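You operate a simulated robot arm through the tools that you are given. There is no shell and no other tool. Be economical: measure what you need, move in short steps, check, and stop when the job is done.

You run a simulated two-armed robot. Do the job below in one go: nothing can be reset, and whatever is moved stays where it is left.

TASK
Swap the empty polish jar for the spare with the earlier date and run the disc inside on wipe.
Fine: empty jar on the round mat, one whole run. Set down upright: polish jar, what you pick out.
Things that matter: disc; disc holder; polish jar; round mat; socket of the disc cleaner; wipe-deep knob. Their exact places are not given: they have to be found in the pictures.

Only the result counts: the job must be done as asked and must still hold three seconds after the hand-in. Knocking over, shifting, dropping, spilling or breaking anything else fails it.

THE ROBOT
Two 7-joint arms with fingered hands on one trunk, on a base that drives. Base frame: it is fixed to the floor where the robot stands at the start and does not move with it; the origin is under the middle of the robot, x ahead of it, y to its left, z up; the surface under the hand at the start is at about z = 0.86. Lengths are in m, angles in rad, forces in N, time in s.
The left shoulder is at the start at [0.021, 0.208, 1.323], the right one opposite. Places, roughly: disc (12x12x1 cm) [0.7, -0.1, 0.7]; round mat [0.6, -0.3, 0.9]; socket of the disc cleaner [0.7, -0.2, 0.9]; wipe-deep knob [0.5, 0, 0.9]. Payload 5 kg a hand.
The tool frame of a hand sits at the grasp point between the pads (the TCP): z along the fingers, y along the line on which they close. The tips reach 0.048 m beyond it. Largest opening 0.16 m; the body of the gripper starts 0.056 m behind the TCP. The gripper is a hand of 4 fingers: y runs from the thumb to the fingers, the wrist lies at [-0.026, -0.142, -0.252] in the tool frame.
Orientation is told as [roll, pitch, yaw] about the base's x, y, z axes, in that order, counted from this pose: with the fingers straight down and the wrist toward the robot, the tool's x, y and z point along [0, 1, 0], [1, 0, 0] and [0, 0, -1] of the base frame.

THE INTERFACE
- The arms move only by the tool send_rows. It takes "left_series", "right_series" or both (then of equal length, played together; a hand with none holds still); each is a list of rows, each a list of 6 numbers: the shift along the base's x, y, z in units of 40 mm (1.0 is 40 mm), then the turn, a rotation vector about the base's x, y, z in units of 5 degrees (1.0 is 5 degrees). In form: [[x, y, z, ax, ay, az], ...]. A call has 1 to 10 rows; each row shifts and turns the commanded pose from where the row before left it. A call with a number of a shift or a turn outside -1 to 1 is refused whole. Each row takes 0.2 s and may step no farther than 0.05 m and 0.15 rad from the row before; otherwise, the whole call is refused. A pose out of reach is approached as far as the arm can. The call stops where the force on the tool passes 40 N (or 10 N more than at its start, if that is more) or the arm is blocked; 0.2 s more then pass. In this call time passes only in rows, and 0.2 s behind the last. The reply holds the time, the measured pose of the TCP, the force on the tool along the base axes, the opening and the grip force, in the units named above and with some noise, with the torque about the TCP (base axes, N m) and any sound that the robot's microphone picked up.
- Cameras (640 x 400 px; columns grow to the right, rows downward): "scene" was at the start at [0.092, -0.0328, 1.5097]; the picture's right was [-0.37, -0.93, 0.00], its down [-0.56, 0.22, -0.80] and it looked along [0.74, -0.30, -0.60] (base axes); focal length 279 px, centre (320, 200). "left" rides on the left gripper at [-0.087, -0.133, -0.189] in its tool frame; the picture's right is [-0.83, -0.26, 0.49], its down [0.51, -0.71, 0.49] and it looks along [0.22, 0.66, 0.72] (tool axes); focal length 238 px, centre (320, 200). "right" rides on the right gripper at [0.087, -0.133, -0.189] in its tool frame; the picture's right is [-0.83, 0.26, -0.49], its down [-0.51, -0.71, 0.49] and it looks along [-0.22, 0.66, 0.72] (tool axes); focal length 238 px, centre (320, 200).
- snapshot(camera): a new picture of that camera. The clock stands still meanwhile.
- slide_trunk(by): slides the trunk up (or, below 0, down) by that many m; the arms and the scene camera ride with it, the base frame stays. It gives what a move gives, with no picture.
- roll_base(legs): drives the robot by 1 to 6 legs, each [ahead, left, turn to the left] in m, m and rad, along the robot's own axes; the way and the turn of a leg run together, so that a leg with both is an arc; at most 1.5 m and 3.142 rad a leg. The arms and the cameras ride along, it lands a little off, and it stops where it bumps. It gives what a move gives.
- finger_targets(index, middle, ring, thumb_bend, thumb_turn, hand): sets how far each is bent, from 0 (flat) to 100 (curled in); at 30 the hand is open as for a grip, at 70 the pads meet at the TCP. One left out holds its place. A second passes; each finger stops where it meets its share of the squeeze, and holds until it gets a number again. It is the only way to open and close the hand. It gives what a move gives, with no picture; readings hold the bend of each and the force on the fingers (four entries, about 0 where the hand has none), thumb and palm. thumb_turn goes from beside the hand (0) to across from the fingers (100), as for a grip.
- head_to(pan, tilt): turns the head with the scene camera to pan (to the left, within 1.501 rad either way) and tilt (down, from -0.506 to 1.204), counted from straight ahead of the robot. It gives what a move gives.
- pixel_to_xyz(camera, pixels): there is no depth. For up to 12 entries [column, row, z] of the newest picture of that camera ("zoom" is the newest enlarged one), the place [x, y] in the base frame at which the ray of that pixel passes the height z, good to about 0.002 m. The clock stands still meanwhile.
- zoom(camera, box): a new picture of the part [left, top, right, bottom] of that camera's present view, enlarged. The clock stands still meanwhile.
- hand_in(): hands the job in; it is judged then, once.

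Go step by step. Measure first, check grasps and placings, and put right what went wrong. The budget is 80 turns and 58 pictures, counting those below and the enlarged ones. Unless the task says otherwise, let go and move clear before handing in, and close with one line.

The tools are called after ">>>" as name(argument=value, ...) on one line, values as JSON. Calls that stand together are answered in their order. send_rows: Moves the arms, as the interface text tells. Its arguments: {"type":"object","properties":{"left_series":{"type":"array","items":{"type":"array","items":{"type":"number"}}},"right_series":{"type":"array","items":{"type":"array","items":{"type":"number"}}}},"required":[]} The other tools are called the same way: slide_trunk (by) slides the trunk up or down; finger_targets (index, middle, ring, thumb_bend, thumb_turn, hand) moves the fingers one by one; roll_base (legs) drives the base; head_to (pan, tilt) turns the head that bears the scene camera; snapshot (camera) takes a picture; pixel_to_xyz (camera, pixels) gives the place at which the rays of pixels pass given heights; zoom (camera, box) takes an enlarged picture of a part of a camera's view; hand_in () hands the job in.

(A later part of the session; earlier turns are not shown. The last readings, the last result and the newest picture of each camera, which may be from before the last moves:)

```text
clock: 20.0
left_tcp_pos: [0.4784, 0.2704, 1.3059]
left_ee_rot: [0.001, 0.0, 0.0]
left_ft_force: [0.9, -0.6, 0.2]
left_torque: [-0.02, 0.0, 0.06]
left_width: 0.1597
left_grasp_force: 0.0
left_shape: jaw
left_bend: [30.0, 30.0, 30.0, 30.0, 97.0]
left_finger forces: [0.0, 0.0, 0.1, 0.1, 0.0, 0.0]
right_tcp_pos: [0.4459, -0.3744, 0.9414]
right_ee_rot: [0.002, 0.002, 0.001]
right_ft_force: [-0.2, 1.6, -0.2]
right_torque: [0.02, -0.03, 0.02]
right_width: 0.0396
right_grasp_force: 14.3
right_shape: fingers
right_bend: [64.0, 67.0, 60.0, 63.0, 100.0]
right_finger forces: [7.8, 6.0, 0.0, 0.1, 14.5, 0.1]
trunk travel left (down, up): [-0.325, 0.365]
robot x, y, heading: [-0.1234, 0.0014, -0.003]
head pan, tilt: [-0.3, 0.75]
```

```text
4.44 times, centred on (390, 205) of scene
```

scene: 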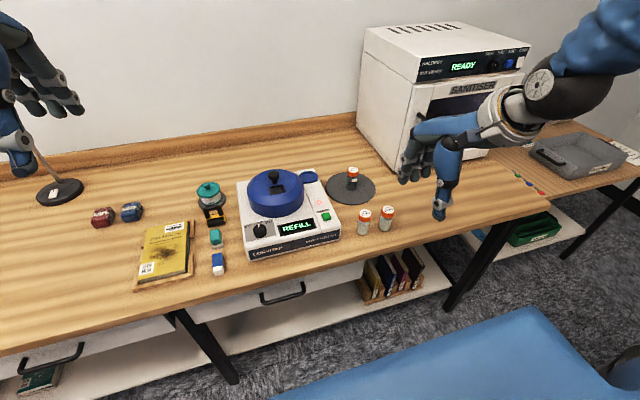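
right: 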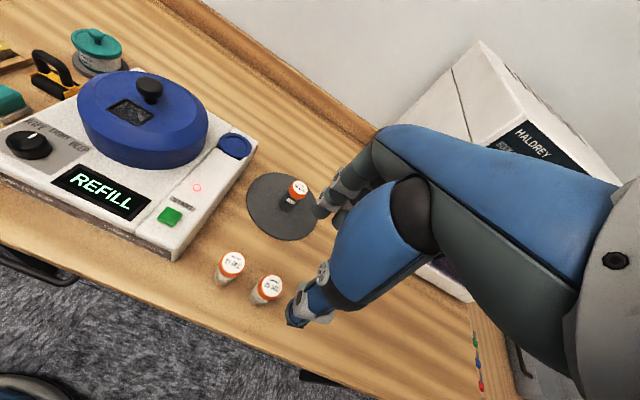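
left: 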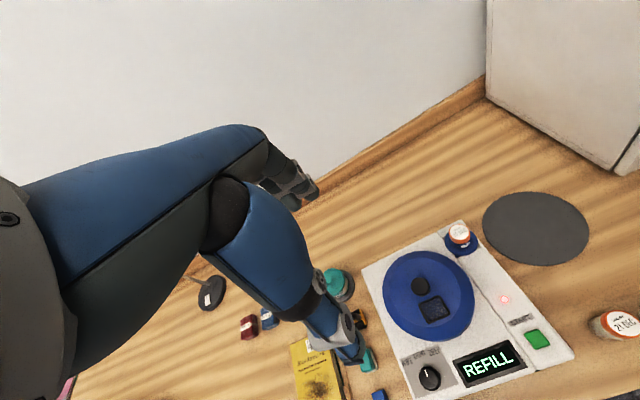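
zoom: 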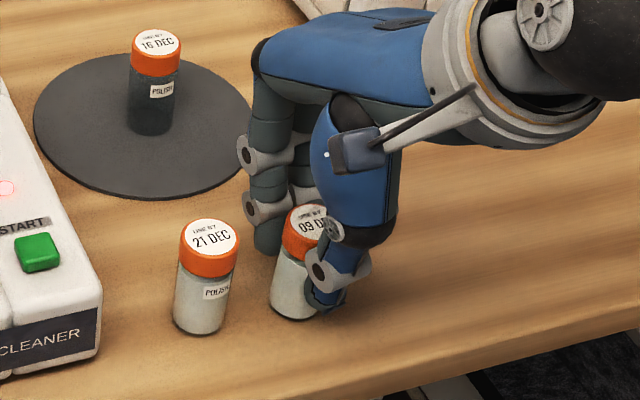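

Same grip as before. Lifting and carrying to above the socket.

>>> send_rows(right_series=[[0, 0, 0.5, 0, 0, 0], [0, 0, 1, 0, 0, 0], [0, 0, 1, 0, 0, 0], [0, 0, 1, 0, 0, 0], [0, 0, 0.8, 0, 0, 0]])

>>> send_rows(right_series=[[0.887, 0.728, 0, 0, 0, 0], [0.887, 0.728, 0, 0, 0, 0], [0.887, 0.728, 0, 0, 0, 0], [0.887, 0.728, 0, 0, 0, 0], [0.887, 0.728, 0, 0, 0, 0], [0.887, 0.728, 0, 0, 0, 0]])

>>> send_rows(right_series=[[0, 0, 0, 0, 0, 0]])

>>> zoom(camera="scene", box=[260, 100, 380, 220])

```text
clock: 21.2
left_tcp_pos: [0.4774, 0.2704, 1.3059]
left_ee_rot: [-0.001, 0.002, 0.002]
left_ft_force: [-1.5, 0.3, 0.3]
left_torque: [-0.02, -0.05, -0.01]
left_width: 0.1597
left_grasp_force: 0.1
left_shape: jaw
left_bend: [30.0, 30.0, 30.0, 30.0, 97.0]
left_finger forces: [0.0, 0.0, 0.0, 0.1, 0.1, 0.1]
right_tcp_pos: [0.4428, -0.3746, 1.1112]
right_ee_rot: [0.002, 0.004, 0.002]
right_ft_force: [-0.7, 1.0, -1.0]
right_torque: [-0.07, -0.1, -0.03]
right_width: 0.0397
right_grasp_force: 14.0
right_shape: fingers
right_bend: [64.0, 67.0, 60.0, 63.0, 100.0]
right_finger forces: [8.1, 6.0, 0.0, 0.1, 14.4, 0.0]
trunk travel left (down, up): [-0.325, 0.365]
robot x, y, heading: [-0.1279, -0.0029, -0.003]
head pan, tilt: [-0.3, 0.75]
```

```text
clock: 22.6
left_tcp_pos: [0.48, 0.2717, 1.3041]
left_ee_rot: [-0.002, 0.001, -0.001]
left_ft_force: [1.4, 0.8, -1.0]
left_torque: [-0.13, 0.08, 0.01]
left_width: 0.1597
left_grasp_force: 0.1
left_shape: jaw
left_bend: [30.0, 30.0, 30.0, 30.0, 97.0]
left_finger forces: [0.0, 0.0, 0.0, 0.0, 0.0, 0.0]
right_tcp_pos: [0.6595, -0.198, 1.1107]
right_ee_rot: [0.001, 0.007, 0.001]
right_ft_force: [1.4, 0.1, -2.0]
right_torque: [-0.01, 0.02, -0.07]
right_width: 0.0397
right_grasp_force: 14.2
right_shape: fingers
right_bend: [64.0, 67.0, 60.0, 63.0, 100.0]
right_finger forces: [8.2, 6.1, 0.0, 0.1, 14.3, 0.1]
trunk travel left (down, up): [-0.325, 0.365]
robot x, y, heading: [-0.1212, 0.0013, -0.005]
head pan, tilt: [-0.3, 0.75]
```

```text
clock: 23.0
left_tcp_pos: [0.4774, 0.2715, 1.3041]
left_ee_rot: [-0.001, 0.001, 0.0]
left_ft_force: [0.2, 0.9, -0.3]
left_torque: [-0.09, 0.06, -0.01]
left_width: 0.1595
left_grasp_force: 0.0
left_shape: jaw
left_bend: [30.0, 30.0, 30.0, 30.0, 97.0]
left_finger forces: [0.1, 0.1, 0.0, 0.1, 0.0, 0.0]
right_tcp_pos: [0.6588, -0.1979, 1.1119]
right_ee_rot: [0.0, 0.003, 0.001]
right_ft_force: [1.0, 0.4, -1.3]
right_torque: [-0.03, 0.01, 0.02]
right_width: 0.0396
right_grasp_force: 13.8
right_shape: fingers
right_bend: [64.0, 67.0, 60.0, 63.0, 100.0]
right_finger forces: [8.1, 6.0, 0.1, 0.0, 14.3, 0.0]
trunk travel left (down, up): [-0.325, 0.365]
robot x, y, heading: [-0.1209, -0.0003, 0.001]
head pan, tilt: [-0.3, 0.75]
```

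```text
3.33 times, centred on (320, 160) of scene
```

zoom: 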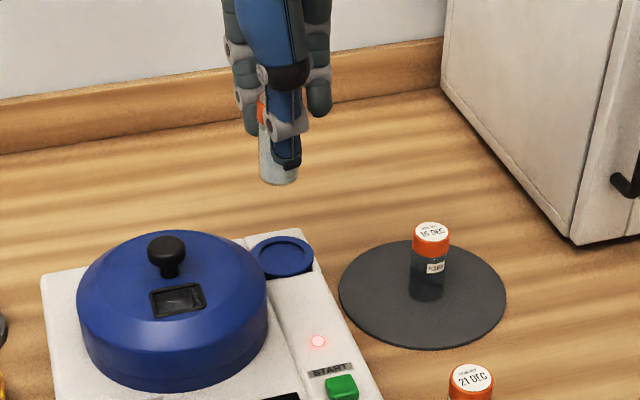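

I'll compare the jar bottom (zoom 278,178) with the dish centre (zoom 283,257).

>>> pixel_to_xyz(camera="zoom", pixels=[[283, 255, 0.937], [283, 258, 0.937], [278, 176, 1.033], [278, 180, 1.033]])

>>> send_rows(right_series=[[0, -0.045, -0.7, 0, 0, 0], [0, 0, -0.6, 0, 0, 0], [0, 0, -0.6, 0, 0, 0]])

>>> zoom(camera="scene", box=[280, 130, 360, 200])

>>> snapshot(camera="right")

```text
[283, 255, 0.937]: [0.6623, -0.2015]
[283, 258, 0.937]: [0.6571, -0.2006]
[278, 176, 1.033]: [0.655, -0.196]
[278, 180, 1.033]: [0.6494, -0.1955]
```

```text
clock: 23.8
left_tcp_pos: [0.4781, 0.2697, 1.3049]
left_ee_rot: [0.001, 0.002, -0.001]
left_ft_force: [0.9, -0.8, -0.5]
left_torque: [0.07, 0.06, 0.0]
left_width: 0.1597
left_grasp_force: 0.1
left_shape: jaw
left_bend: [30.0, 30.0, 30.0, 30.0, 97.0]
left_finger forces: [0.0, 0.1, 0.0, 0.0, 0.1, 0.0]
right_tcp_pos: [0.6593, -0.2032, 1.0373]
right_ee_rot: [0.002, 0.004, -0.001]
right_ft_force: [1.1, -0.8, -0.9]
right_torque: [0.04, 0.07, 0.01]
right_width: 0.0396
right_grasp_force: 14.1
right_shape: fingers
right_bend: [64.0, 67.0, 60.0, 63.0, 100.0]
right_finger forces: [8.2, 6.1, 0.1, 0.0, 14.2, 0.0]
trunk travel left (down, up): [-0.325, 0.365]
robot x, y, heading: [-0.1246, -0.0006, -0.0]
head pan, tilt: [-0.3, 0.75]
```

```text
5.71 times, centred on (320, 165) of scene
```

zoom: 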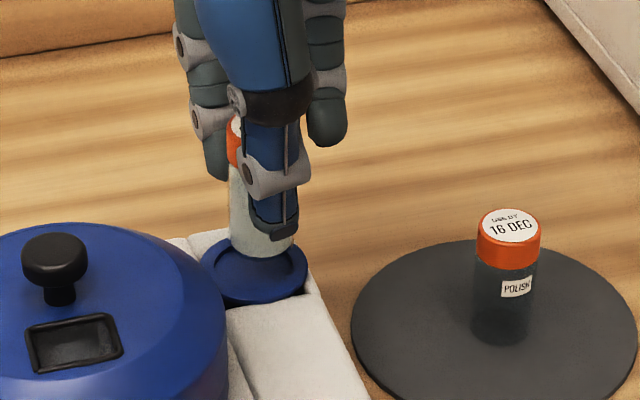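

```text
26 pictures are left
```

right: 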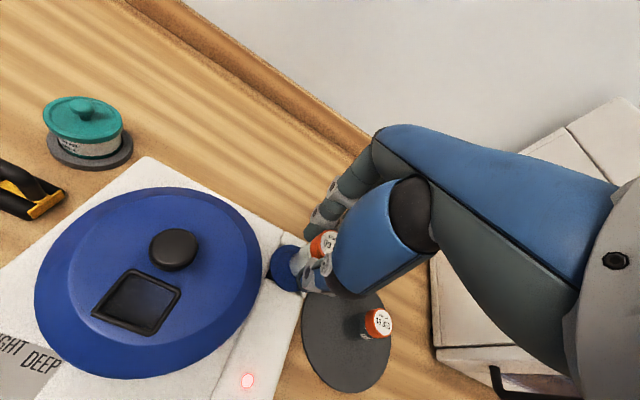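

I'll compare again: jar bottom centre about zoom (263,237), dish outline spanning 203–308 centred near (255,268).

>>> zoom(camera="scene", box=[300, 155, 340, 185])

>>> send_rows(right_series=[[0, 0, 0, 0, 0, 0]])

```text
13.33 times, centred on (320, 170) of scene
```

zoom: 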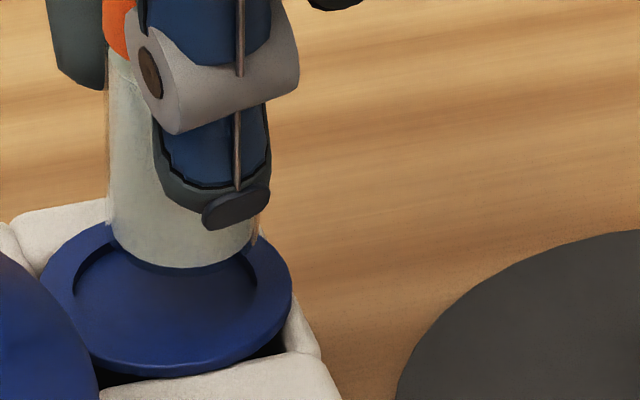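

```text
clock: 24.2
left_tcp_pos: [0.4779, 0.2695, 1.3049]
left_ee_rot: [0.0, 0.001, 0.0]
left_ft_force: [-0.1, 0.2, 0.4]
left_torque: [0.0, 0.04, 0.0]
left_width: 0.16
left_grasp_force: 0.0
left_shape: jaw
left_bend: [30.0, 30.0, 30.0, 30.0, 97.0]
left_finger forces: [0.0, 0.0, 0.0, 0.0, 0.0, 0.0]
right_tcp_pos: [0.6588, -0.2029, 1.0353]
right_ee_rot: [0.002, 0.004, 0.002]
right_ft_force: [-0.5, 0.2, -0.1]
right_torque: [0.04, 0.0, -0.02]
right_width: 0.0399
right_grasp_force: 14.4
right_shape: fingers
right_bend: [64.0, 67.0, 60.0, 63.0, 100.0]
right_finger forces: [8.2, 6.1, 0.0, 0.1, 14.1, 0.0]
trunk travel left (down, up): [-0.325, 0.365]
robot x, y, heading: [-0.1227, -0.0003, -0.0]
head pan, tilt: [-0.3, 0.75]
```

>>> pixel_to_xyz(camera="zoom", pixels=[[166, 290, 0.937], [184, 226, 0.957], [107, 226, 0.957], [258, 226, 0.957], [75, 290, 0.935], [258, 290, 0.935]])

```text
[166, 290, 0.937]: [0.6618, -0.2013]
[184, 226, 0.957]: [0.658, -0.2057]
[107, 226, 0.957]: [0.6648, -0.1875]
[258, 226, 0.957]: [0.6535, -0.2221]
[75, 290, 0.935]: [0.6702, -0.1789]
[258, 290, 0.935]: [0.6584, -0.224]
```

The jar sits about 4 mm too far right of the dish centre. I'll correct +4 mm in y, +1.5 mm in x, and lower.

>>> send_rows(right_series=[[0.04, 0.1, 0, 0, 0, 0], [0, 0, -0.25, 0, 0, 0], [0, 0, -0.25, 0, 0, 0], [0, 0, -0.25, 0, 0, 0], [0, 0, 0, 0, 0, 0]])

>>> zoom(camera="scene", box=[300, 155, 340, 185])

```text
clock: 25.4
left_tcp_pos: [0.4776, 0.2711, 1.305]
left_ee_rot: [0.0, 0.0, -0.001]
left_ft_force: [-0.8, 0.4, -0.3]
left_torque: [0.01, -0.04, -0.01]
left_width: 0.1599
left_grasp_force: 0.1
left_shape: jaw
left_bend: [30.0, 30.0, 30.0, 30.0, 97.0]
left_finger forces: [0.1, 0.0, 0.0, 0.0, 0.0, 0.0]
right_tcp_pos: [0.6601, -0.1991, 1.0082]
right_ee_rot: [0.002, 0.004, 0.002]
right_ft_force: [-0.3, -1.2, -0.4]
right_torque: [0.0, -0.03, 0.0]
right_width: 0.0397
right_grasp_force: 14.4
right_shape: fingers
right_bend: [64.0, 67.0, 60.0, 63.0, 100.0]
right_finger forces: [8.1, 6.1, 0.0, 0.0, 14.2, 0.0]
trunk travel left (down, up): [-0.325, 0.365]
robot x, y, heading: [-0.1218, -0.0008, -0.001]
head pan, tilt: [-0.3, 0.75]
```

```text
13.33 times, centred on (320, 170) of scene
```

zoom: 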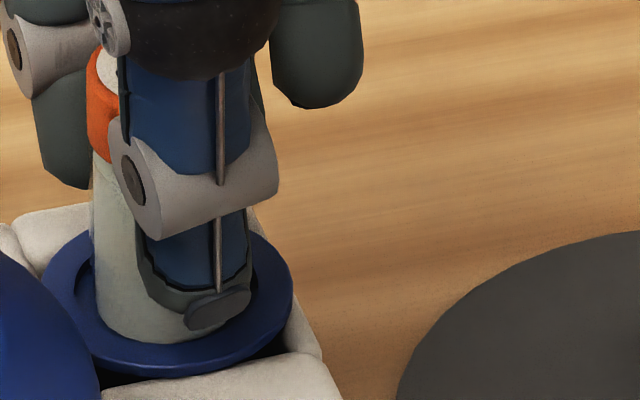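

It now looks centred over the recess. Lowering gently to contact.

>>> send_rows(right_series=[[0, 0, -0.12, 0, 0, 0], [0, 0, -0.1, 0, 0, 0], [0, 0, -0.08, 0, 0, 0]])

```text
clock: 26.2
left_tcp_pos: [0.4781, 0.2694, 1.3057]
left_ee_rot: [0.0, 0.001, -0.001]
left_ft_force: [0.0, 0.0, 0.1]
left_torque: [-0.01, 0.02, 0.0]
left_width: 0.1597
left_grasp_force: 0.0
left_shape: jaw
left_bend: [30.0, 30.0, 30.0, 30.0, 97.0]
left_finger forces: [0.0, 0.0, 0.0, 0.0, 0.0, 0.0]
right_tcp_pos: [0.6602, -0.1997, 0.9931]
right_ee_rot: [0.001, 0.003, -0.001]
right_ft_force: [-0.1, 0.3, -2.1]
right_torque: [0.02, 0.02, 0.02]
right_width: 0.0398
right_grasp_force: 14.4
right_shape: fingers
right_bend: [64.0, 67.0, 60.0, 63.0, 100.0]
right_finger forces: [8.3, 6.1, 0.0, 0.1, 14.1, 0.1]
trunk travel left (down, up): [-0.325, 0.365]
robot x, y, heading: [-0.1243, -0.0016, 0.001]
head pan, tilt: [-0.3, 0.75]
```

>>> send_rows(right_series=[[0, 0, -0.05, 0, 0, 0], [0, 0, -0.05, 0, 0, 0]])

>>> zoom(camera="scene", box=[280, 145, 360, 245])

```text
clock: 26.8
left_tcp_pos: [0.4771, 0.2705, 1.3053]
left_ee_rot: [0.0, -0.001, 0.0]
left_ft_force: [-0.9, 0.1, 1.1]
left_torque: [0.01, -0.02, 0.02]
left_width: 0.1597
left_grasp_force: 0.1
left_shape: jaw
left_bend: [30.0, 30.0, 30.0, 30.0, 97.0]
left_finger forces: [0.1, 0.0, 0.0, 0.0, 0.0, 0.1]
right_tcp_pos: [0.6603, -0.1988, 0.9921]
right_ee_rot: [0.003, 0.002, 0.001]
right_ft_force: [1.0, 0.1, 2.8]
right_torque: [-0.02, -0.01, -0.03]
right_width: 0.0393
right_grasp_force: 14.4
right_shape: fingers
right_bend: [64.0, 67.0, 60.0, 63.0, 100.0]
right_finger forces: [8.7, 6.4, 0.0, 0.0, 14.6, 0.1]
trunk travel left (down, up): [-0.325, 0.365]
robot x, y, heading: [-0.1198, 0.0052, 0.001]
head pan, tilt: [-0.3, 0.75]
```

```text
4.00 times, centred on (320, 195) of scene
```

zoom: 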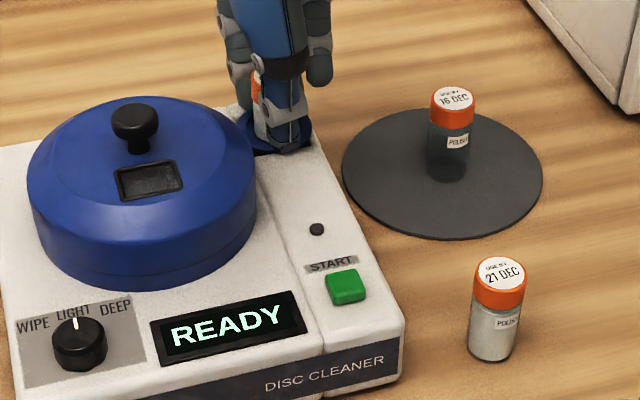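

The display now reads READY and contact is made: the jar is seated. Release and lift clear.

>>> finger_targets(hand="right", index=48, middle=48, ring=48, thumb_bend=48)

>>> send_rows(right_series=[[0, 0, 0.5, 0, 0, 0], [0, 0, 1, 0, 0, 0], [0, 0, 1, 0, 0, 0], [0, 0, 1, 0, 0, 0], [0, -0.5, 0.8, 0, 0, 0]])

>>> snapshot(camera="scene")

>>> zoom(camera="scene", box=[235, 160, 345, 260])

```text
clock: 27.8
left_tcp_pos: [0.4775, 0.2698, 1.3051]
left_ee_rot: [0.001, 0.0, 0.001]
left_ft_force: [0.0, 0.4, 0.3]
left_torque: [0.02, 0.05, -0.02]
left_width: 0.1596
left_grasp_force: 0.1
left_shape: jaw
left_bend: [30.0, 30.0, 30.0, 30.0, 97.0]
left_finger forces: [0.1, 0.0, 0.0, 0.0, 0.1, 0.0]
right_tcp_pos: [0.6609, -0.1999, 0.9905]
right_ee_rot: [0.001, 0.003, 0.003]
right_ft_force: [0.5, 0.9, -0.1]
right_torque: [0.02, 0.02, 0.02]
right_width: 0.0982
right_grasp_force: 0.0
right_shape: fingers
right_bend: [48.0, 48.0, 48.0, 48.0, 100.0]
right_finger forces: [0.0, 0.1, 0.0, 0.0, 0.0, 0.1]
trunk travel left (down, up): [-0.325, 0.365]
robot x, y, heading: [-0.124, -0.0012, -0.001]
head pan, tilt: [-0.3, 0.75]
```

```text
clock: 29.0
left_tcp_pos: [0.4771, 0.2683, 1.307]
left_ee_rot: [0.001, -0.002, 0.001]
left_ft_force: [-1.1, -0.2, 1.0]
left_torque: [0.11, -0.05, 0.02]
left_width: 0.1596
left_grasp_force: 0.0
left_shape: jaw
left_bend: [30.0, 30.0, 30.0, 30.0, 97.0]
left_finger forces: [0.0, 0.2, 0.0, 0.1, 0.0, 0.0]
right_tcp_pos: [0.6589, -0.2225, 1.1651]
right_ee_rot: [0.0, 0.004, 0.001]
right_ft_force: [-1.3, -0.7, -1.7]
right_torque: [0.1, -0.16, 0.0]
right_width: 0.0984
right_grasp_force: 0.1
right_shape: fingers
right_bend: [48.0, 48.0, 48.0, 48.0, 100.0]
right_finger forces: [0.0, 0.0, 0.0, 0.1, 0.0, 0.1]
trunk travel left (down, up): [-0.325, 0.365]
robot x, y, heading: [-0.1224, -0.0037, -0.0]
head pan, tilt: [-0.3, 0.75]
```

```text
22 pictures are left
```

scene: 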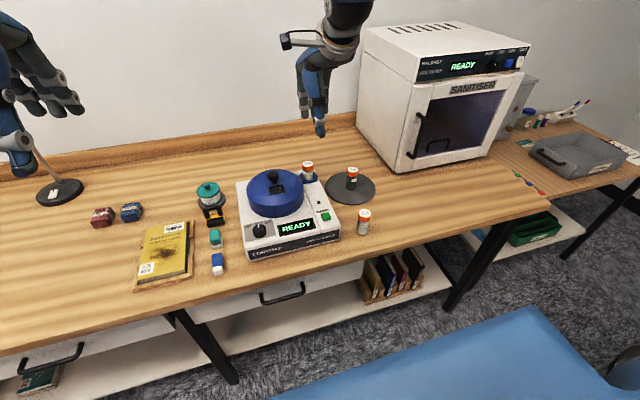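

```text
4.00 times, centred on (290, 210) of scene
```

zoom: 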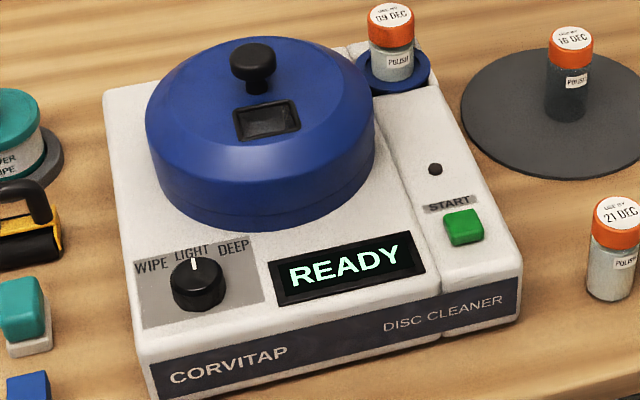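

The 09 DEC jar is seated, the display says READY, and the 16 DEC jar is on the mat. Next is the knob at (0.474,-0.017), which points to LIGHT. I'll bring the right hand over it with 50° yaw, so the fingers stay away from the lid, and look at it closely.

>>> pixel_to_xyz(camera="zoom", pixels=[[150, 266, 0.938], [192, 251, 0.938], [233, 246, 0.938], [197, 290, 0.94], [197, 270, 0.965], [195, 264, 0.965], [174, 285, 0.955], [226, 280, 0.955], [265, 230, 0.938], [463, 222, 0.945]])

>>> send_rows(right_series=[[-0.46, 0.51, 0, 0, 0, 1], [-0.46, 0.51, 0, 0, 0, 1], [-0.46, 0.51, 0, 0, 0, 1], [-0.46, 0.51, 0, 0, 0, 1], [-0.46, 0.51, 0, 0, 0, 1], [-0.46, 0.51, 0, 0, 0, 1], [-0.46, 0.51, 0, 0, 0, 1], [-0.46, 0.51, 0, 0, 0, 1], [-0.46, 0.51, 0, 0, 0, 1], [-0.46, 0.51, 0, 0, 0, 1]], left_series=[[0, 0.4, 0, 0, 0, 0], [0, 0.4, 0, 0, 0, 0], [0, 0.4, 0, 0, 0, 0], [0, 0.4, 0, 0, 0, 0], [0, 0.4, 0, 0, 0, 0], [0, 0.4, 0, 0, 0, 0], [0, 0.4, 0, 0, 0, 0], [0, 0.4, 0, 0, 0, 0], [0, 0.4, 0, 0, 0, 0], [0, 0.4, 0, 0, 0, 0]])

>>> snapshot(camera="right")

>>> snapshot(camera="scene")

```text
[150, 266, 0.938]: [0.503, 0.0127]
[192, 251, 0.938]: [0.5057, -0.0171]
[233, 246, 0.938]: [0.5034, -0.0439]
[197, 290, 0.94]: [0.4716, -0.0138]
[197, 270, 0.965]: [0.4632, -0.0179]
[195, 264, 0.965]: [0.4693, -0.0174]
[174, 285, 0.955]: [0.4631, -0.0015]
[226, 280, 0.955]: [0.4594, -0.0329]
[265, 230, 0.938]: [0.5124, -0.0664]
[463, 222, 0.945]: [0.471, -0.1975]
```

```text
clock: 31.2
left_tcp_pos: [0.4784, 0.432, 1.3049]
left_ee_rot: [-0.002, 0.0, 0.0]
left_ft_force: [-1.2, 0.1, -0.3]
left_torque: [-0.05, -0.02, -0.04]
left_width: 0.1596
left_grasp_force: 0.1
left_shape: jaw
left_bend: [30.0, 30.0, 30.0, 30.0, 97.0]
left_finger forces: [0.0, 0.0, 0.0, 0.0, 0.1, 0.1]
right_tcp_pos: [0.4742, -0.0143, 1.1643]
right_ee_rot: [0.001, 0.002, 0.875]
right_ft_force: [0.0, 1.0, 0.1]
right_torque: [-0.1, -0.04, 0.01]
right_width: 0.0987
right_grasp_force: 0.1
right_shape: fingers
right_bend: [48.0, 48.0, 48.0, 48.0, 100.0]
right_finger forces: [0.0, 0.1, 0.1, 0.1, 0.1, 0.1]
trunk travel left (down, up): [-0.325, 0.365]
robot x, y, heading: [-0.1256, 0.0003, -0.002]
head pan, tilt: [-0.3, 0.75]
```

```text
20 pictures are left
```

right: 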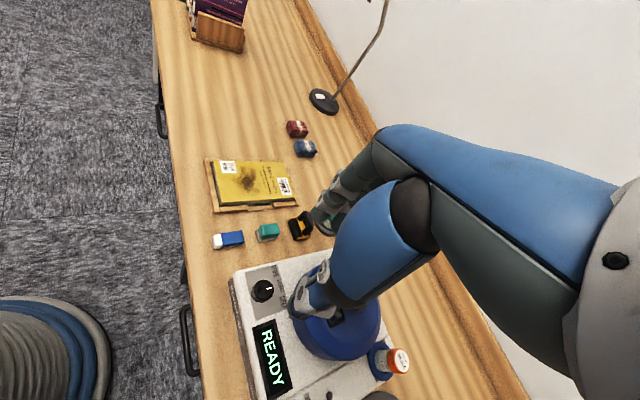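

```text
19 pictures are left
```

scene: 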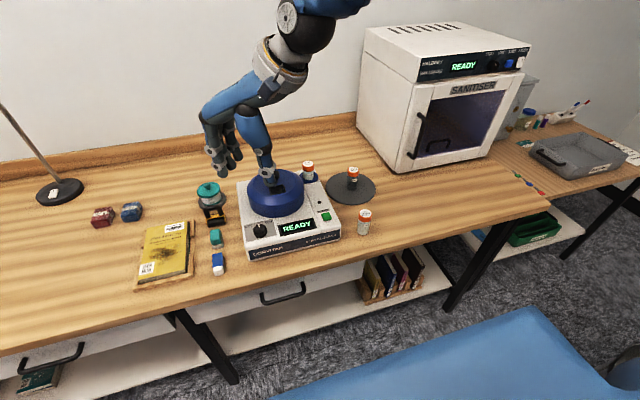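

Knob seen at right (262,290). Zooming in for its centre and height.

>>> zoom(camera="right", box=[222, 255, 302, 325])

>>> pixel_to_xyz(camera="zoom", pixels=[[320, 200, 0.96]])

>>> zoom(camera="scene", box=[235, 210, 285, 250])

```text
5.71 times, centred on (262, 290) of right
```

zoom: 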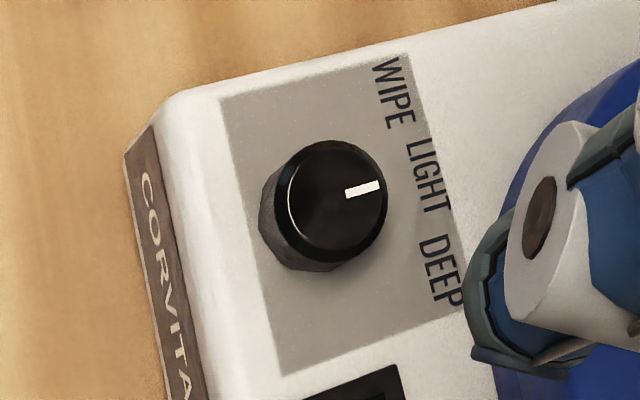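

```text
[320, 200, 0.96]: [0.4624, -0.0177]
```

```text
10.00 times, centred on (260, 230) of scene
```

zoom: 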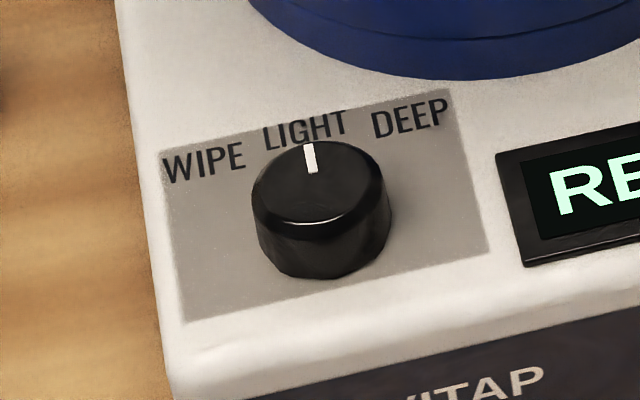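

>>> pixel_to_xyz(camera="right", pixels=[[264.7, 290, 0.94], [264.7, 290, 0.98], [274, 279, 0.935]])

>>> pixel_to_xyz(camera="scene", pixels=[[259.5, 228.7, 0.94], [259.5, 228.7, 0.98], [260, 233.5, 0.94], [253.2, 230, 0.95], [267, 230, 0.95]])

```text
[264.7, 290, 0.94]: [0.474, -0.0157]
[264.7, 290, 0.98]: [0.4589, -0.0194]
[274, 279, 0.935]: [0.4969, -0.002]
```

```text
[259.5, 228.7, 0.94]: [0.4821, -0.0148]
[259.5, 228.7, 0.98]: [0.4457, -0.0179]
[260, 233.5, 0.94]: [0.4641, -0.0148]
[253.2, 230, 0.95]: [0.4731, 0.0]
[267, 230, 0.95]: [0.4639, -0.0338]
```

Knob centre is about (0.468,-0.017), top z≈0.955, Ø≈36 mm, and WIPE is about +43° (anticlockwise). First I'll rehearse the wrist rotation in the air up to yaw 100° and back.

>>> send_rows(right_series=[[-0.15, -0.06, 0, 0, 0, 1], [0, 0, 0, 0, 0, 1], [0, 0, 0, 0, 0, 1], [0, 0, 0, 0, 0, 1], [0, 0, 0, 0, 0, 1], [0, 0, 0, 0, 0, 1], [0, 0, 0, 0, 0, 1], [0, 0, 0, 0, 0, 1], [0, 0, 0, 0, 0, 1], [0, 0, 0, 0, 0, 1]])

>>> snapshot(camera="scene")

>>> finger_targets(hand="right", ring=35)

>>> send_rows(right_series=[[0, 0, -0.6, 0, 0, -1], [0, 0, -0.6, 0, 0, -1], [0, 0, -0.6, 0, 0, -1], [0, 0, -0.6, 0, 0, -1], [0, 0, 0, 0, 0, -1], [0, 0, 0, 0, 0, -1], [0, 0, 0, 0, 0, -1], [0, 0, 0, 0, 0, -1], [0, 0, 0, 0, 0, -1]])

```text
clock: 33.4
left_tcp_pos: [0.4791, 0.4308, 1.3048]
left_ee_rot: [-0.001, 0.0, -0.001]
left_ft_force: [-0.6, -0.2, 0.2]
left_torque: [0.02, 0.03, 0.0]
left_width: 0.1597
left_grasp_force: 0.2
left_shape: jaw
left_bend: [30.0, 30.0, 30.0, 30.0, 97.0]
left_finger forces: [0.0, 0.1, 0.1, 0.0, 0.0, 0.0]
right_tcp_pos: [0.4691, -0.018, 1.1634]
right_ee_rot: [0.002, 0.004, 1.746]
right_ft_force: [0.0, 0.5, -0.3]
right_torque: [-0.02, 0.0, 0.0]
right_width: 0.0983
right_grasp_force: 0.0
right_shape: fingers
right_bend: [48.0, 48.0, 48.0, 48.0, 100.0]
right_finger forces: [0.0, 0.1, 0.1, 0.0, 0.1, 0.0]
trunk travel left (down, up): [-0.325, 0.365]
robot x, y, heading: [-0.1243, -0.0009, -0.0]
head pan, tilt: [-0.3, 0.75]
```

```text
16 pictures are left
```

scene: 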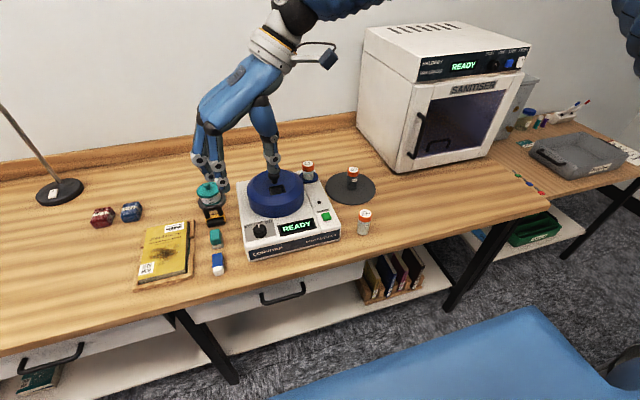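

```text
clock: 34.4
left_tcp_pos: [0.4784, 0.4305, 1.3048]
left_ee_rot: [0.0, 0.0, -0.001]
left_ft_force: [1.3, -0.9, 0.1]
left_torque: [0.01, 0.01, -0.03]
left_width: 0.1595
left_grasp_force: 0.1
left_shape: jaw
left_bend: [30.0, 30.0, 30.0, 30.0, 97.0]
left_finger forces: [0.0, 0.1, 0.1, 0.0, 0.0, 0.0]
right_tcp_pos: [0.4704, -0.0186, 1.1629]
right_ee_rot: [0.003, 0.005, 1.748]
right_ft_force: [0.0, 0.0, 0.0]
right_torque: [0.0, -0.01, 0.0]
right_width: 0.099
right_grasp_force: 0.1
right_shape: fingers
right_bend: [48.0, 48.0, 35.0, 48.0, 100.0]
right_finger forces: [0.1, 0.0, 0.0, 0.0, 0.0, 0.0]
trunk travel left (down, up): [-0.325, 0.365]
robot x, y, heading: [-0.1197, 0.004, 0.005]
head pan, tilt: [-0.3, 0.75]
```

```text
clock: 36.4
left_tcp_pos: [0.4791, 0.4312, 1.3055]
left_ee_rot: [-0.003, 0.0, 0.002]
left_ft_force: [-0.5, 1.2, 0.5]
left_torque: [-0.04, -0.04, 0.01]
left_width: 0.1597
left_grasp_force: 0.0
left_shape: jaw
left_bend: [30.0, 30.0, 30.0, 30.0, 97.0]
left_finger forces: [0.0, 0.1, 0.0, 0.0, 0.0, 0.0]
right_tcp_pos: [0.4697, -0.0169, 1.0675]
right_ee_rot: [-0.001, 0.003, 0.96]
right_ft_force: [0.5, 0.2, 1.1]
right_torque: [-0.04, -0.02, -0.01]
right_width: 0.0986
right_grasp_force: 0.1
right_shape: fingers
right_bend: [48.0, 48.0, 35.0, 48.0, 100.0]
right_finger forces: [0.0, 0.1, 0.0, 0.0, 0.0, 0.1]
trunk travel left (down, up): [-0.325, 0.365]
robot x, y, heading: [-0.1255, -0.0013, 0.001]
head pan, tilt: [-0.3, 0.75]
```

Rotation to 100° works without limits. I'm at yaw 55° and z 1.0675; descending to 1.01 and looking.

>>> send_rows(right_series=[[0, 0, -0.7, 0, 0, 0], [0, 0, -0.7, 0, 0, 0]])

>>> zoom(camera="scene", box=[210, 170, 310, 250])

```text
clock: 37.0
left_tcp_pos: [0.4796, 0.4299, 1.3044]
left_ee_rot: [0.002, -0.001, 0.001]
left_ft_force: [0.3, 0.2, -1.0]
left_torque: [0.02, 0.04, -0.01]
left_width: 0.1599
left_grasp_force: 0.0
left_shape: jaw
left_bend: [30.0, 30.0, 30.0, 30.0, 97.0]
left_finger forces: [0.0, 0.1, 0.0, 0.0, 0.0, 0.0]
right_tcp_pos: [0.4726, -0.0175, 1.0105]
right_ee_rot: [0.0, 0.004, 0.959]
right_ft_force: [1.1, 0.3, 1.6]
right_torque: [-0.01, 0.09, 0.03]
right_width: 0.0986
right_grasp_force: 0.0
right_shape: fingers
right_bend: [48.0, 48.0, 35.0, 48.0, 100.0]
right_finger forces: [0.0, 0.1, 0.0, 0.1, 0.0, 0.1]
trunk travel left (down, up): [-0.325, 0.365]
robot x, y, heading: [-0.1244, -0.0022, -0.0]
head pan, tilt: [-0.3, 0.75]
```

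```text
5.00 times, centred on (260, 210) of scene
```

zoom: 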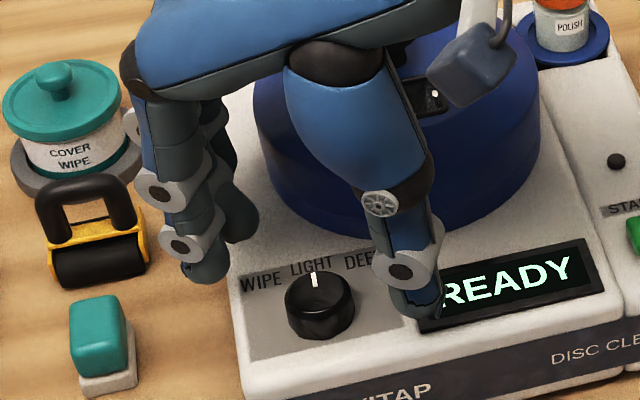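

Thumb and fingers straddle the knob, clear of the lid. Descending to z≈0.990.

>>> send_rows(right_series=[[-0.06, 0, -0.2, 0, 0, 0], [0, 0, -0.2, 0, 0, 0], [0, 0, -0.08, 0, 0, 0], [0, 0, 0, 0, 0, 0]])

```text
clock: 38.0
left_tcp_pos: [0.4784, 0.4313, 1.3058]
left_ee_rot: [-0.002, 0.0, 0.0]
left_ft_force: [-0.7, 1.5, 0.7]
left_torque: [0.01, -0.05, -0.02]
left_width: 0.1598
left_grasp_force: 0.1
left_shape: jaw
left_bend: [30.0, 30.0, 30.0, 30.0, 97.0]
left_finger forces: [0.0, 0.1, 0.0, 0.0, 0.1, 0.0]
right_tcp_pos: [0.4676, -0.0184, 0.9917]
right_ee_rot: [0.002, 0.004, 0.963]
right_ft_force: [-0.3, 0.6, -0.3]
right_torque: [0.04, -0.02, -0.04]
right_width: 0.0985
right_grasp_force: 0.0
right_shape: fingers
right_bend: [48.0, 48.0, 35.0, 48.0, 100.0]
right_finger forces: [0.1, 0.0, 0.1, 0.0, 0.0, 0.1]
trunk travel left (down, up): [-0.325, 0.365]
robot x, y, heading: [-0.1214, -0.0015, 0.004]
head pan, tilt: [-0.3, 0.75]
```

>>> send_rows(right_series=[[0, 0.03, -0.05, 0, 0, 0], [0, 0, 0, 0, 0, 0]])

>>> finger_targets(hand="right", index=70, middle=70, thumb_bend=70)

>>> zoom(camera="scene", box=[210, 170, 310, 250])

```text
clock: 38.6
left_tcp_pos: [0.4788, 0.4311, 1.3058]
left_ee_rot: [0.001, 0.001, 0.0]
left_ft_force: [-0.1, 0.1, -0.7]
left_torque: [-0.01, 0.02, -0.01]
left_width: 0.1599
left_grasp_force: 0.1
left_shape: jaw
left_bend: [30.0, 30.0, 30.0, 30.0, 97.0]
left_finger forces: [0.0, 0.0, 0.1, 0.0, 0.1, 0.1]
right_tcp_pos: [0.4689, -0.0165, 0.9899]
right_ee_rot: [0.0, 0.001, 0.96]
right_ft_force: [0.0, -0.3, 6.9]
right_torque: [0.24, -0.26, -0.02]
right_width: 0.0986
right_grasp_force: 2.8
right_shape: fingers
right_bend: [48.0, 48.0, 35.0, 48.0, 100.0]
right_finger forces: [0.1, 6.1, 0.0, 0.0, 0.1, 0.0]
trunk travel left (down, up): [-0.325, 0.365]
robot x, y, heading: [-0.1237, 0.001, -0.001]
head pan, tilt: [-0.3, 0.75]
```

```text
clock: 39.6
left_tcp_pos: [0.48, 0.4311, 1.305]
left_ee_rot: [0.001, -0.001, 0.001]
left_ft_force: [0.3, 0.5, 0.3]
left_torque: [0.0, -0.04, -0.01]
left_width: 0.1598
left_grasp_force: 0.1
left_shape: jaw
left_bend: [30.0, 30.0, 30.0, 30.0, 97.0]
left_finger forces: [0.0, 0.0, 0.0, 0.1, 0.0, 0.1]
right_tcp_pos: [0.4677, -0.0167, 0.9892]
right_ee_rot: [0.002, 0.004, 0.962]
right_ft_force: [-0.7, 2.7, -7.7]
right_torque: [0.1, 0.02, 0.0]
right_width: 0.0366
right_grasp_force: 11.3
right_shape: fingers
right_bend: [64.0, 67.0, 35.0, 65.0, 100.0]
right_finger forces: [7.8, 4.7, 0.0, 0.1, 10.8, 0.0]
trunk travel left (down, up): [-0.325, 0.365]
robot x, y, heading: [-0.1218, 0.0012, 0.005]
head pan, tilt: [-0.3, 0.75]
```

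```text
5.00 times, centred on (260, 210) of scene
```

zoom: 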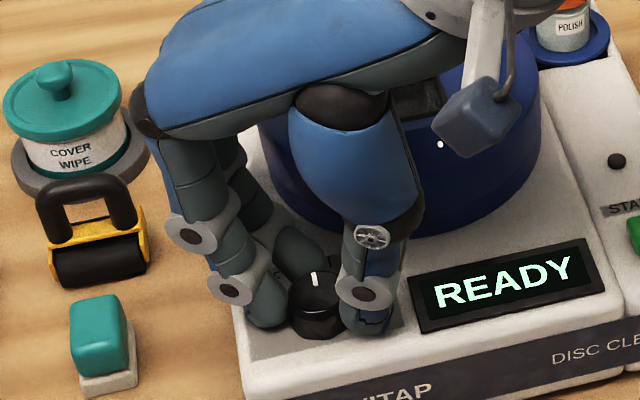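

The knob is gripped (width 0.037, 11 N). Turning it +45° anticlockwise.

>>> send_rows(right_series=[[0, 0, 0.02, 0, 0, 1], [0, 0, 0, 0, 0, 1], [0, 0, 0, 0, 0, 1], [0, 0, 0, 0, 0, 1], [0, 0, 0, 0, 0, 1], [0, 0, 0, 0, 0, 1], [0, 0, 0, 0, 0, 1], [0, 0, 0, 0, 0, 1], [0, 0, 0, 0, 0, 1]])

>>> zoom(camera="scene", box=[210, 170, 310, 250])

```text
clock: 41.6
left_tcp_pos: [0.4798, 0.4313, 1.3049]
left_ee_rot: [-0.001, 0.001, 0.001]
left_ft_force: [-0.2, 0.6, 0.8]
left_torque: [-0.03, 0.02, 0.01]
left_width: 0.1596
left_grasp_force: 0.1
left_shape: jaw
left_bend: [30.0, 30.0, 30.0, 30.0, 97.0]
left_finger forces: [0.1, 0.0, 0.0, 0.1, 0.2, 0.0]
right_tcp_pos: [0.4683, -0.0176, 0.9919]
right_ee_rot: [0.001, 0.002, 1.746]
right_ft_force: [-0.5, 2.9, -13.1]
right_torque: [0.08, 0.01, -0.04]
right_width: 0.0364
right_grasp_force: 10.7
right_shape: fingers
right_bend: [64.0, 67.0, 35.0, 65.0, 100.0]
right_finger forces: [8.1, 5.6, 0.0, 0.1, 8.6, 0.0]
trunk travel left (down, up): [-0.325, 0.365]
robot x, y, heading: [-0.1247, 0.0008, 0.008]
head pan, tilt: [-0.3, 0.75]
```

```text
5.00 times, centred on (260, 210) of scene
```

zoom: 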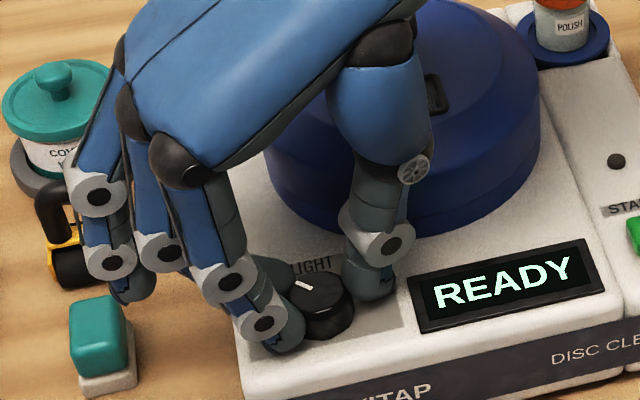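

The pointer now leans toward WIPE (305,285). Opening modestly and lifting straight up.

>>> finger_targets(hand="right", index=54, middle=54, thumb_bend=54)

>>> send_rows(right_series=[[0, 0, 0.5, 0, 0, 0], [0, 0, 1, 0, 0, 0], [0, 0, 1, 0, 0, 0], [0, 0, 1, 0, 0, 0], [-0.3, -0.9, 0.2, 0, 0, -1], [-0.3, -0.9, 0, 0, 0, -1], [0, -0.9, 0, 0, 0, -1], [0, -0.9, 0, 0, 0, -1]])

>>> zoom(camera="scene", box=[190, 160, 310, 250])

```text
clock: 42.6
left_tcp_pos: [0.4789, 0.431, 1.3052]
left_ee_rot: [0.001, 0.001, 0.002]
left_ft_force: [0.1, 0.9, 0.9]
left_torque: [0.01, -0.04, -0.01]
left_width: 0.1595
left_grasp_force: 0.1
left_shape: jaw
left_bend: [30.0, 30.0, 30.0, 30.0, 97.0]
left_finger forces: [0.0, 0.1, 0.0, 0.1, 0.0, 0.0]
right_tcp_pos: [0.468, -0.0172, 0.9922]
right_ee_rot: [0.002, 0.004, 1.747]
right_ft_force: [0.4, -0.6, 0.4]
right_torque: [0.0, 0.01, -0.02]
right_width: 0.0743
right_grasp_force: 0.0
right_shape: fingers
right_bend: [54.0, 54.0, 35.0, 54.0, 100.0]
right_finger forces: [0.0, 0.0, 0.0, 0.0, 0.0, 0.0]
trunk travel left (down, up): [-0.325, 0.365]
robot x, y, heading: [-0.1231, -0.0012, -0.007]
head pan, tilt: [-0.3, 0.75]
```

```text
clock: 44.4
left_tcp_pos: [0.4778, 0.4291, 1.3061]
left_ee_rot: [0.003, -0.002, 0.001]
left_ft_force: [0.0, -0.5, 1.5]
left_torque: [0.08, -0.07, 0.0]
left_width: 0.1596
left_grasp_force: 0.1
left_shape: jaw
left_bend: [30.0, 30.0, 30.0, 30.0, 97.0]
left_finger forces: [0.0, 0.0, 0.0, 0.0, 0.0, 0.1]
right_tcp_pos: [0.4431, -0.1627, 1.1418]
right_ee_rot: [0.002, 0.002, 1.397]
right_ft_force: [0.1, -0.8, -0.4]
right_torque: [0.07, -0.03, -0.04]
right_width: 0.0749
right_grasp_force: 0.0
right_shape: fingers
right_bend: [54.0, 54.0, 35.0, 54.0, 100.0]
right_finger forces: [0.0, 0.1, 0.0, 0.0, 0.0, 0.0]
trunk travel left (down, up): [-0.325, 0.365]
robot x, y, heading: [-0.1229, 0.0001, 0.003]
head pan, tilt: [-0.3, 0.75]
```

```text
4.44 times, centred on (250, 205) of scene
```

zoom: 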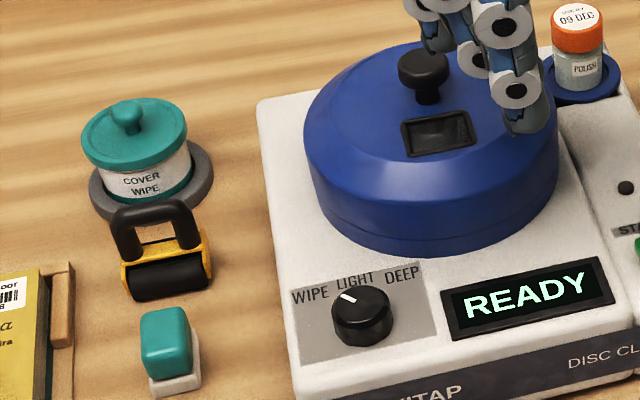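

The knob now points toward WIPE; I'll zoom to check the exact angle.

>>> zoom(camera="scene", box=[240, 215, 288, 245])

```text
13.33 times, centred on (264, 230) of scene
```

zoom: 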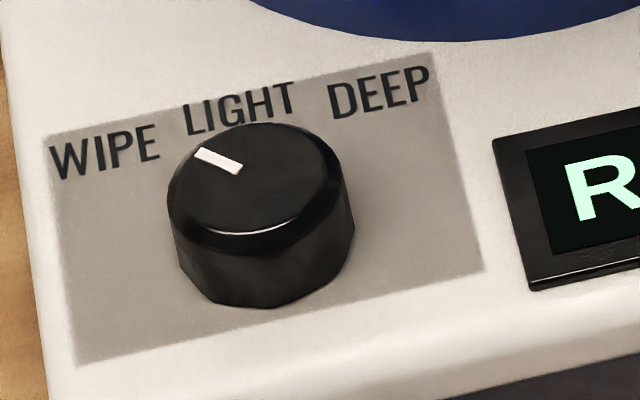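

>>> pixel_to_xyz(camera="zoom", pixels=[[200, 152, 0.955], [238, 170, 0.955], [105, 152, 0.936], [240, 108, 0.936], [378, 92, 0.936], [255, 180, 0.955], [265, 250, 0.936]])

```text
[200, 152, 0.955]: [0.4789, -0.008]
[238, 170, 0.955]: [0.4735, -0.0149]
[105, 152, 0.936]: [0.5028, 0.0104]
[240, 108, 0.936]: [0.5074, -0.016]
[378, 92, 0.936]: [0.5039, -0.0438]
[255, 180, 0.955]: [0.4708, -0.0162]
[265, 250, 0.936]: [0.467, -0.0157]
```

The pointer is at about 42°, right on WIPE (label directions ±38°). Now I'll form a pointed pinch over START at (0.4705,-0.198).

>>> send_rows(right_series=[[0.07, -0.088, 0, 0, 0, -1], [0.07, -0.088, 0, 0, 0, -1], [0.07, -0.088, 0, 0, 0, -1], [0.07, -0.088, 0, 0, 0, -1], [0.07, -0.088, 0, 0, 0, -1], [0.07, -0.088, 0, 0, 0, -1], [0.07, -0.088, -0.2, 0, 0, -1], [0.07, -0.088, -0.2, 0, 0, -1], [0.07, -0.088, -0.2, 0, 0, -1], [0.07, -0.088, -0.2, 0, 0, -1]])

>>> finger_targets(hand="right", index=70, middle=70, ring=100, thumb_bend=70)

>>> send_rows(right_series=[[0, 0, -0.8, 0, 0, 0], [0, 0, -0.8, 0, 0, 0]])

>>> zoom(camera="scene", box=[260, 150, 370, 250])

```text
clock: 46.6
left_tcp_pos: [0.4794, 0.431, 1.3037]
left_ee_rot: [0.001, 0.0, 0.0]
left_ft_force: [0.2, 0.2, 0.1]
left_torque: [-0.07, 0.02, -0.01]
left_width: 0.1596
left_grasp_force: 0.0
left_shape: jaw
left_bend: [30.0, 30.0, 30.0, 30.0, 97.0]
left_finger forces: [0.0, 0.0, 0.1, 0.0, 0.0, 0.1]
right_tcp_pos: [0.4718, -0.1964, 1.1082]
right_ee_rot: [0.001, 0.004, 0.523]
right_ft_force: [0.0, 1.1, -0.8]
right_torque: [-0.02, 0.01, 0.02]
right_width: 0.0749
right_grasp_force: 0.0
right_shape: fingers
right_bend: [54.0, 54.0, 35.0, 54.0, 100.0]
right_finger forces: [0.0, 0.1, 0.0, 0.0, 0.0, 0.0]
trunk travel left (down, up): [-0.325, 0.365]
robot x, y, heading: [-0.1236, -0.0015, 0.001]
head pan, tilt: [-0.3, 0.75]
```

```text
clock: 47.6
left_tcp_pos: [0.4798, 0.4296, 1.3064]
left_ee_rot: [-0.002, 0.0, 0.0]
left_ft_force: [-0.1, 0.5, -0.7]
left_torque: [-0.02, 0.0, 0.02]
left_width: 0.1599
left_grasp_force: 0.1
left_shape: jaw
left_bend: [30.0, 30.0, 30.0, 30.0, 97.0]
left_finger forces: [0.1, 0.0, 0.0, 0.0, 0.0, 0.1]
right_tcp_pos: [0.4713, -0.1961, 1.1062]
right_ee_rot: [0.002, 0.004, 0.525]
right_ft_force: [-0.5, 0.9, 0.7]
right_torque: [-0.01, 0.02, 0.0]
right_width: 0.0134
right_grasp_force: 0.1
right_shape: fingers
right_bend: [70.0, 70.0, 100.0, 70.0, 100.0]
right_finger forces: [0.0, 0.0, 0.0, 0.0, 0.0, 0.1]
trunk travel left (down, up): [-0.325, 0.365]
robot x, y, heading: [-0.1242, -0.0019, -0.001]
head pan, tilt: [-0.3, 0.75]
```

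```text
clock: 48.2
left_tcp_pos: [0.4793, 0.4304, 1.3042]
left_ee_rot: [0.0, 0.001, 0.0]
left_ft_force: [0.5, 0.1, -0.4]
left_torque: [0.04, 0.06, 0.0]
left_width: 0.1596
left_grasp_force: 0.0
left_shape: jaw
left_bend: [30.0, 30.0, 30.0, 30.0, 97.0]
left_finger forces: [0.1, 0.0, 0.1, 0.1, 0.0, 0.1]
right_tcp_pos: [0.4735, -0.196, 1.0409]
right_ee_rot: [0.001, 0.003, 0.523]
right_ft_force: [1.6, -0.1, 0.4]
right_torque: [0.02, 0.08, 0.02]
right_width: 0.0134
right_grasp_force: 0.1
right_shape: fingers
right_bend: [70.0, 70.0, 100.0, 70.0, 100.0]
right_finger forces: [0.0, 0.1, 0.1, 0.0, 0.0, 0.0]
trunk travel left (down, up): [-0.325, 0.365]
robot x, y, heading: [-0.1211, 0.0005, 0.001]
head pan, tilt: [-0.3, 0.75]
```

```text
4.00 times, centred on (315, 200) of scene
```

zoom: 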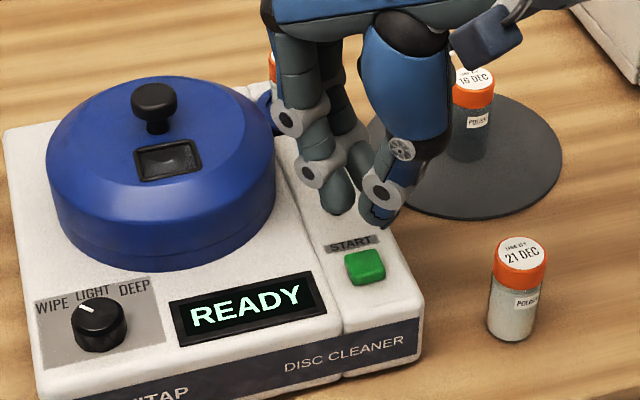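

The pinched fingertips are above START. Descending toward the button in small steps.

>>> send_rows(right_series=[[-0.05, -0.05, -0.7, 0, 0, 0], [0, 0, -0.2, 0, 0, 0], [0, 0, -0.1, 0, 0, 0], [0, 0, -0.1, 0, 0, 0]])

>>> zoom(camera="scene", box=[260, 150, 370, 250])

```text
clock: 49.2
left_tcp_pos: [0.4787, 0.4302, 1.3065]
left_ee_rot: [-0.001, 0.0, 0.0]
left_ft_force: [0.3, -0.1, 0.5]
left_torque: [-0.01, 0.0, 0.03]
left_width: 0.1596
left_grasp_force: 0.0
left_shape: jaw
left_bend: [30.0, 30.0, 30.0, 30.0, 97.0]
left_finger forces: [0.0, 0.1, 0.0, 0.1, 0.1, 0.0]
right_tcp_pos: [0.4698, -0.1984, 0.9991]
right_ee_rot: [0.001, 0.003, 0.524]
right_ft_force: [-0.1, -0.3, -0.1]
right_torque: [0.03, 0.0, 0.0]
right_width: 0.0133
right_grasp_force: 0.1
right_shape: fingers
right_bend: [70.0, 70.0, 100.0, 70.0, 100.0]
right_finger forces: [0.0, 0.1, 0.0, 0.1, 0.0, 0.0]
trunk travel left (down, up): [-0.325, 0.365]
robot x, y, heading: [-0.1234, -0.0005, 0.002]
head pan, tilt: [-0.3, 0.75]
```

```text
4.00 times, centred on (315, 200) of scene
```

zoom: 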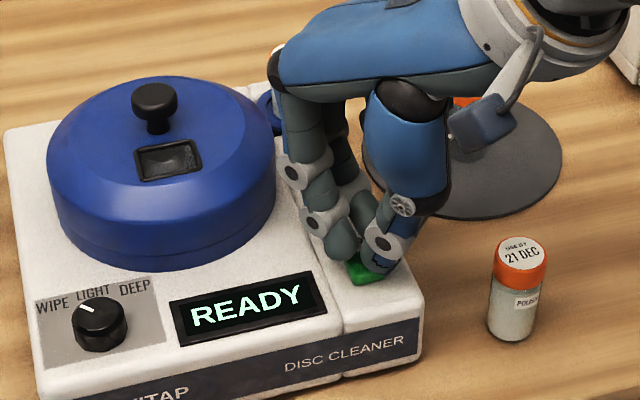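

Fingertips are right over the button with no contact yet. Pressing further by 2 mm steps.

>>> send_rows(right_series=[[0, 0, -0.06, 0, 0, 0], [0, 0, -0.06, 0, 0, 0], [0, 0, -0.06, 0, 0, 0]])

```text
clock: 50.0
left_tcp_pos: [0.4787, 0.4314, 1.3048]
left_ee_rot: [-0.001, -0.001, 0.001]
left_ft_force: [-0.2, 0.6, -0.4]
left_torque: [-0.01, -0.01, 0.0]
left_width: 0.16
left_grasp_force: 0.1
left_shape: jaw
left_bend: [30.0, 30.0, 30.0, 30.0, 97.0]
left_finger forces: [0.0, 0.0, 0.0, 0.0, 0.0, 0.1]
right_tcp_pos: [0.4704, -0.1977, 0.9934]
right_ee_rot: [0.003, 0.002, 0.524]
right_ft_force: [-0.2, 0.1, 2.0]
right_torque: [0.06, -0.01, 0.0]
right_width: 0.013
right_grasp_force: 0.9
right_shape: fingers
right_bend: [70.0, 70.0, 100.0, 70.0, 100.0]
right_finger forces: [2.4, 0.1, 0.0, 0.0, 0.0, 0.0]
trunk travel left (down, up): [-0.325, 0.365]
robot x, y, heading: [-0.1222, 0.0023, 0.001]
head pan, tilt: [-0.3, 0.75]
heard: click
```

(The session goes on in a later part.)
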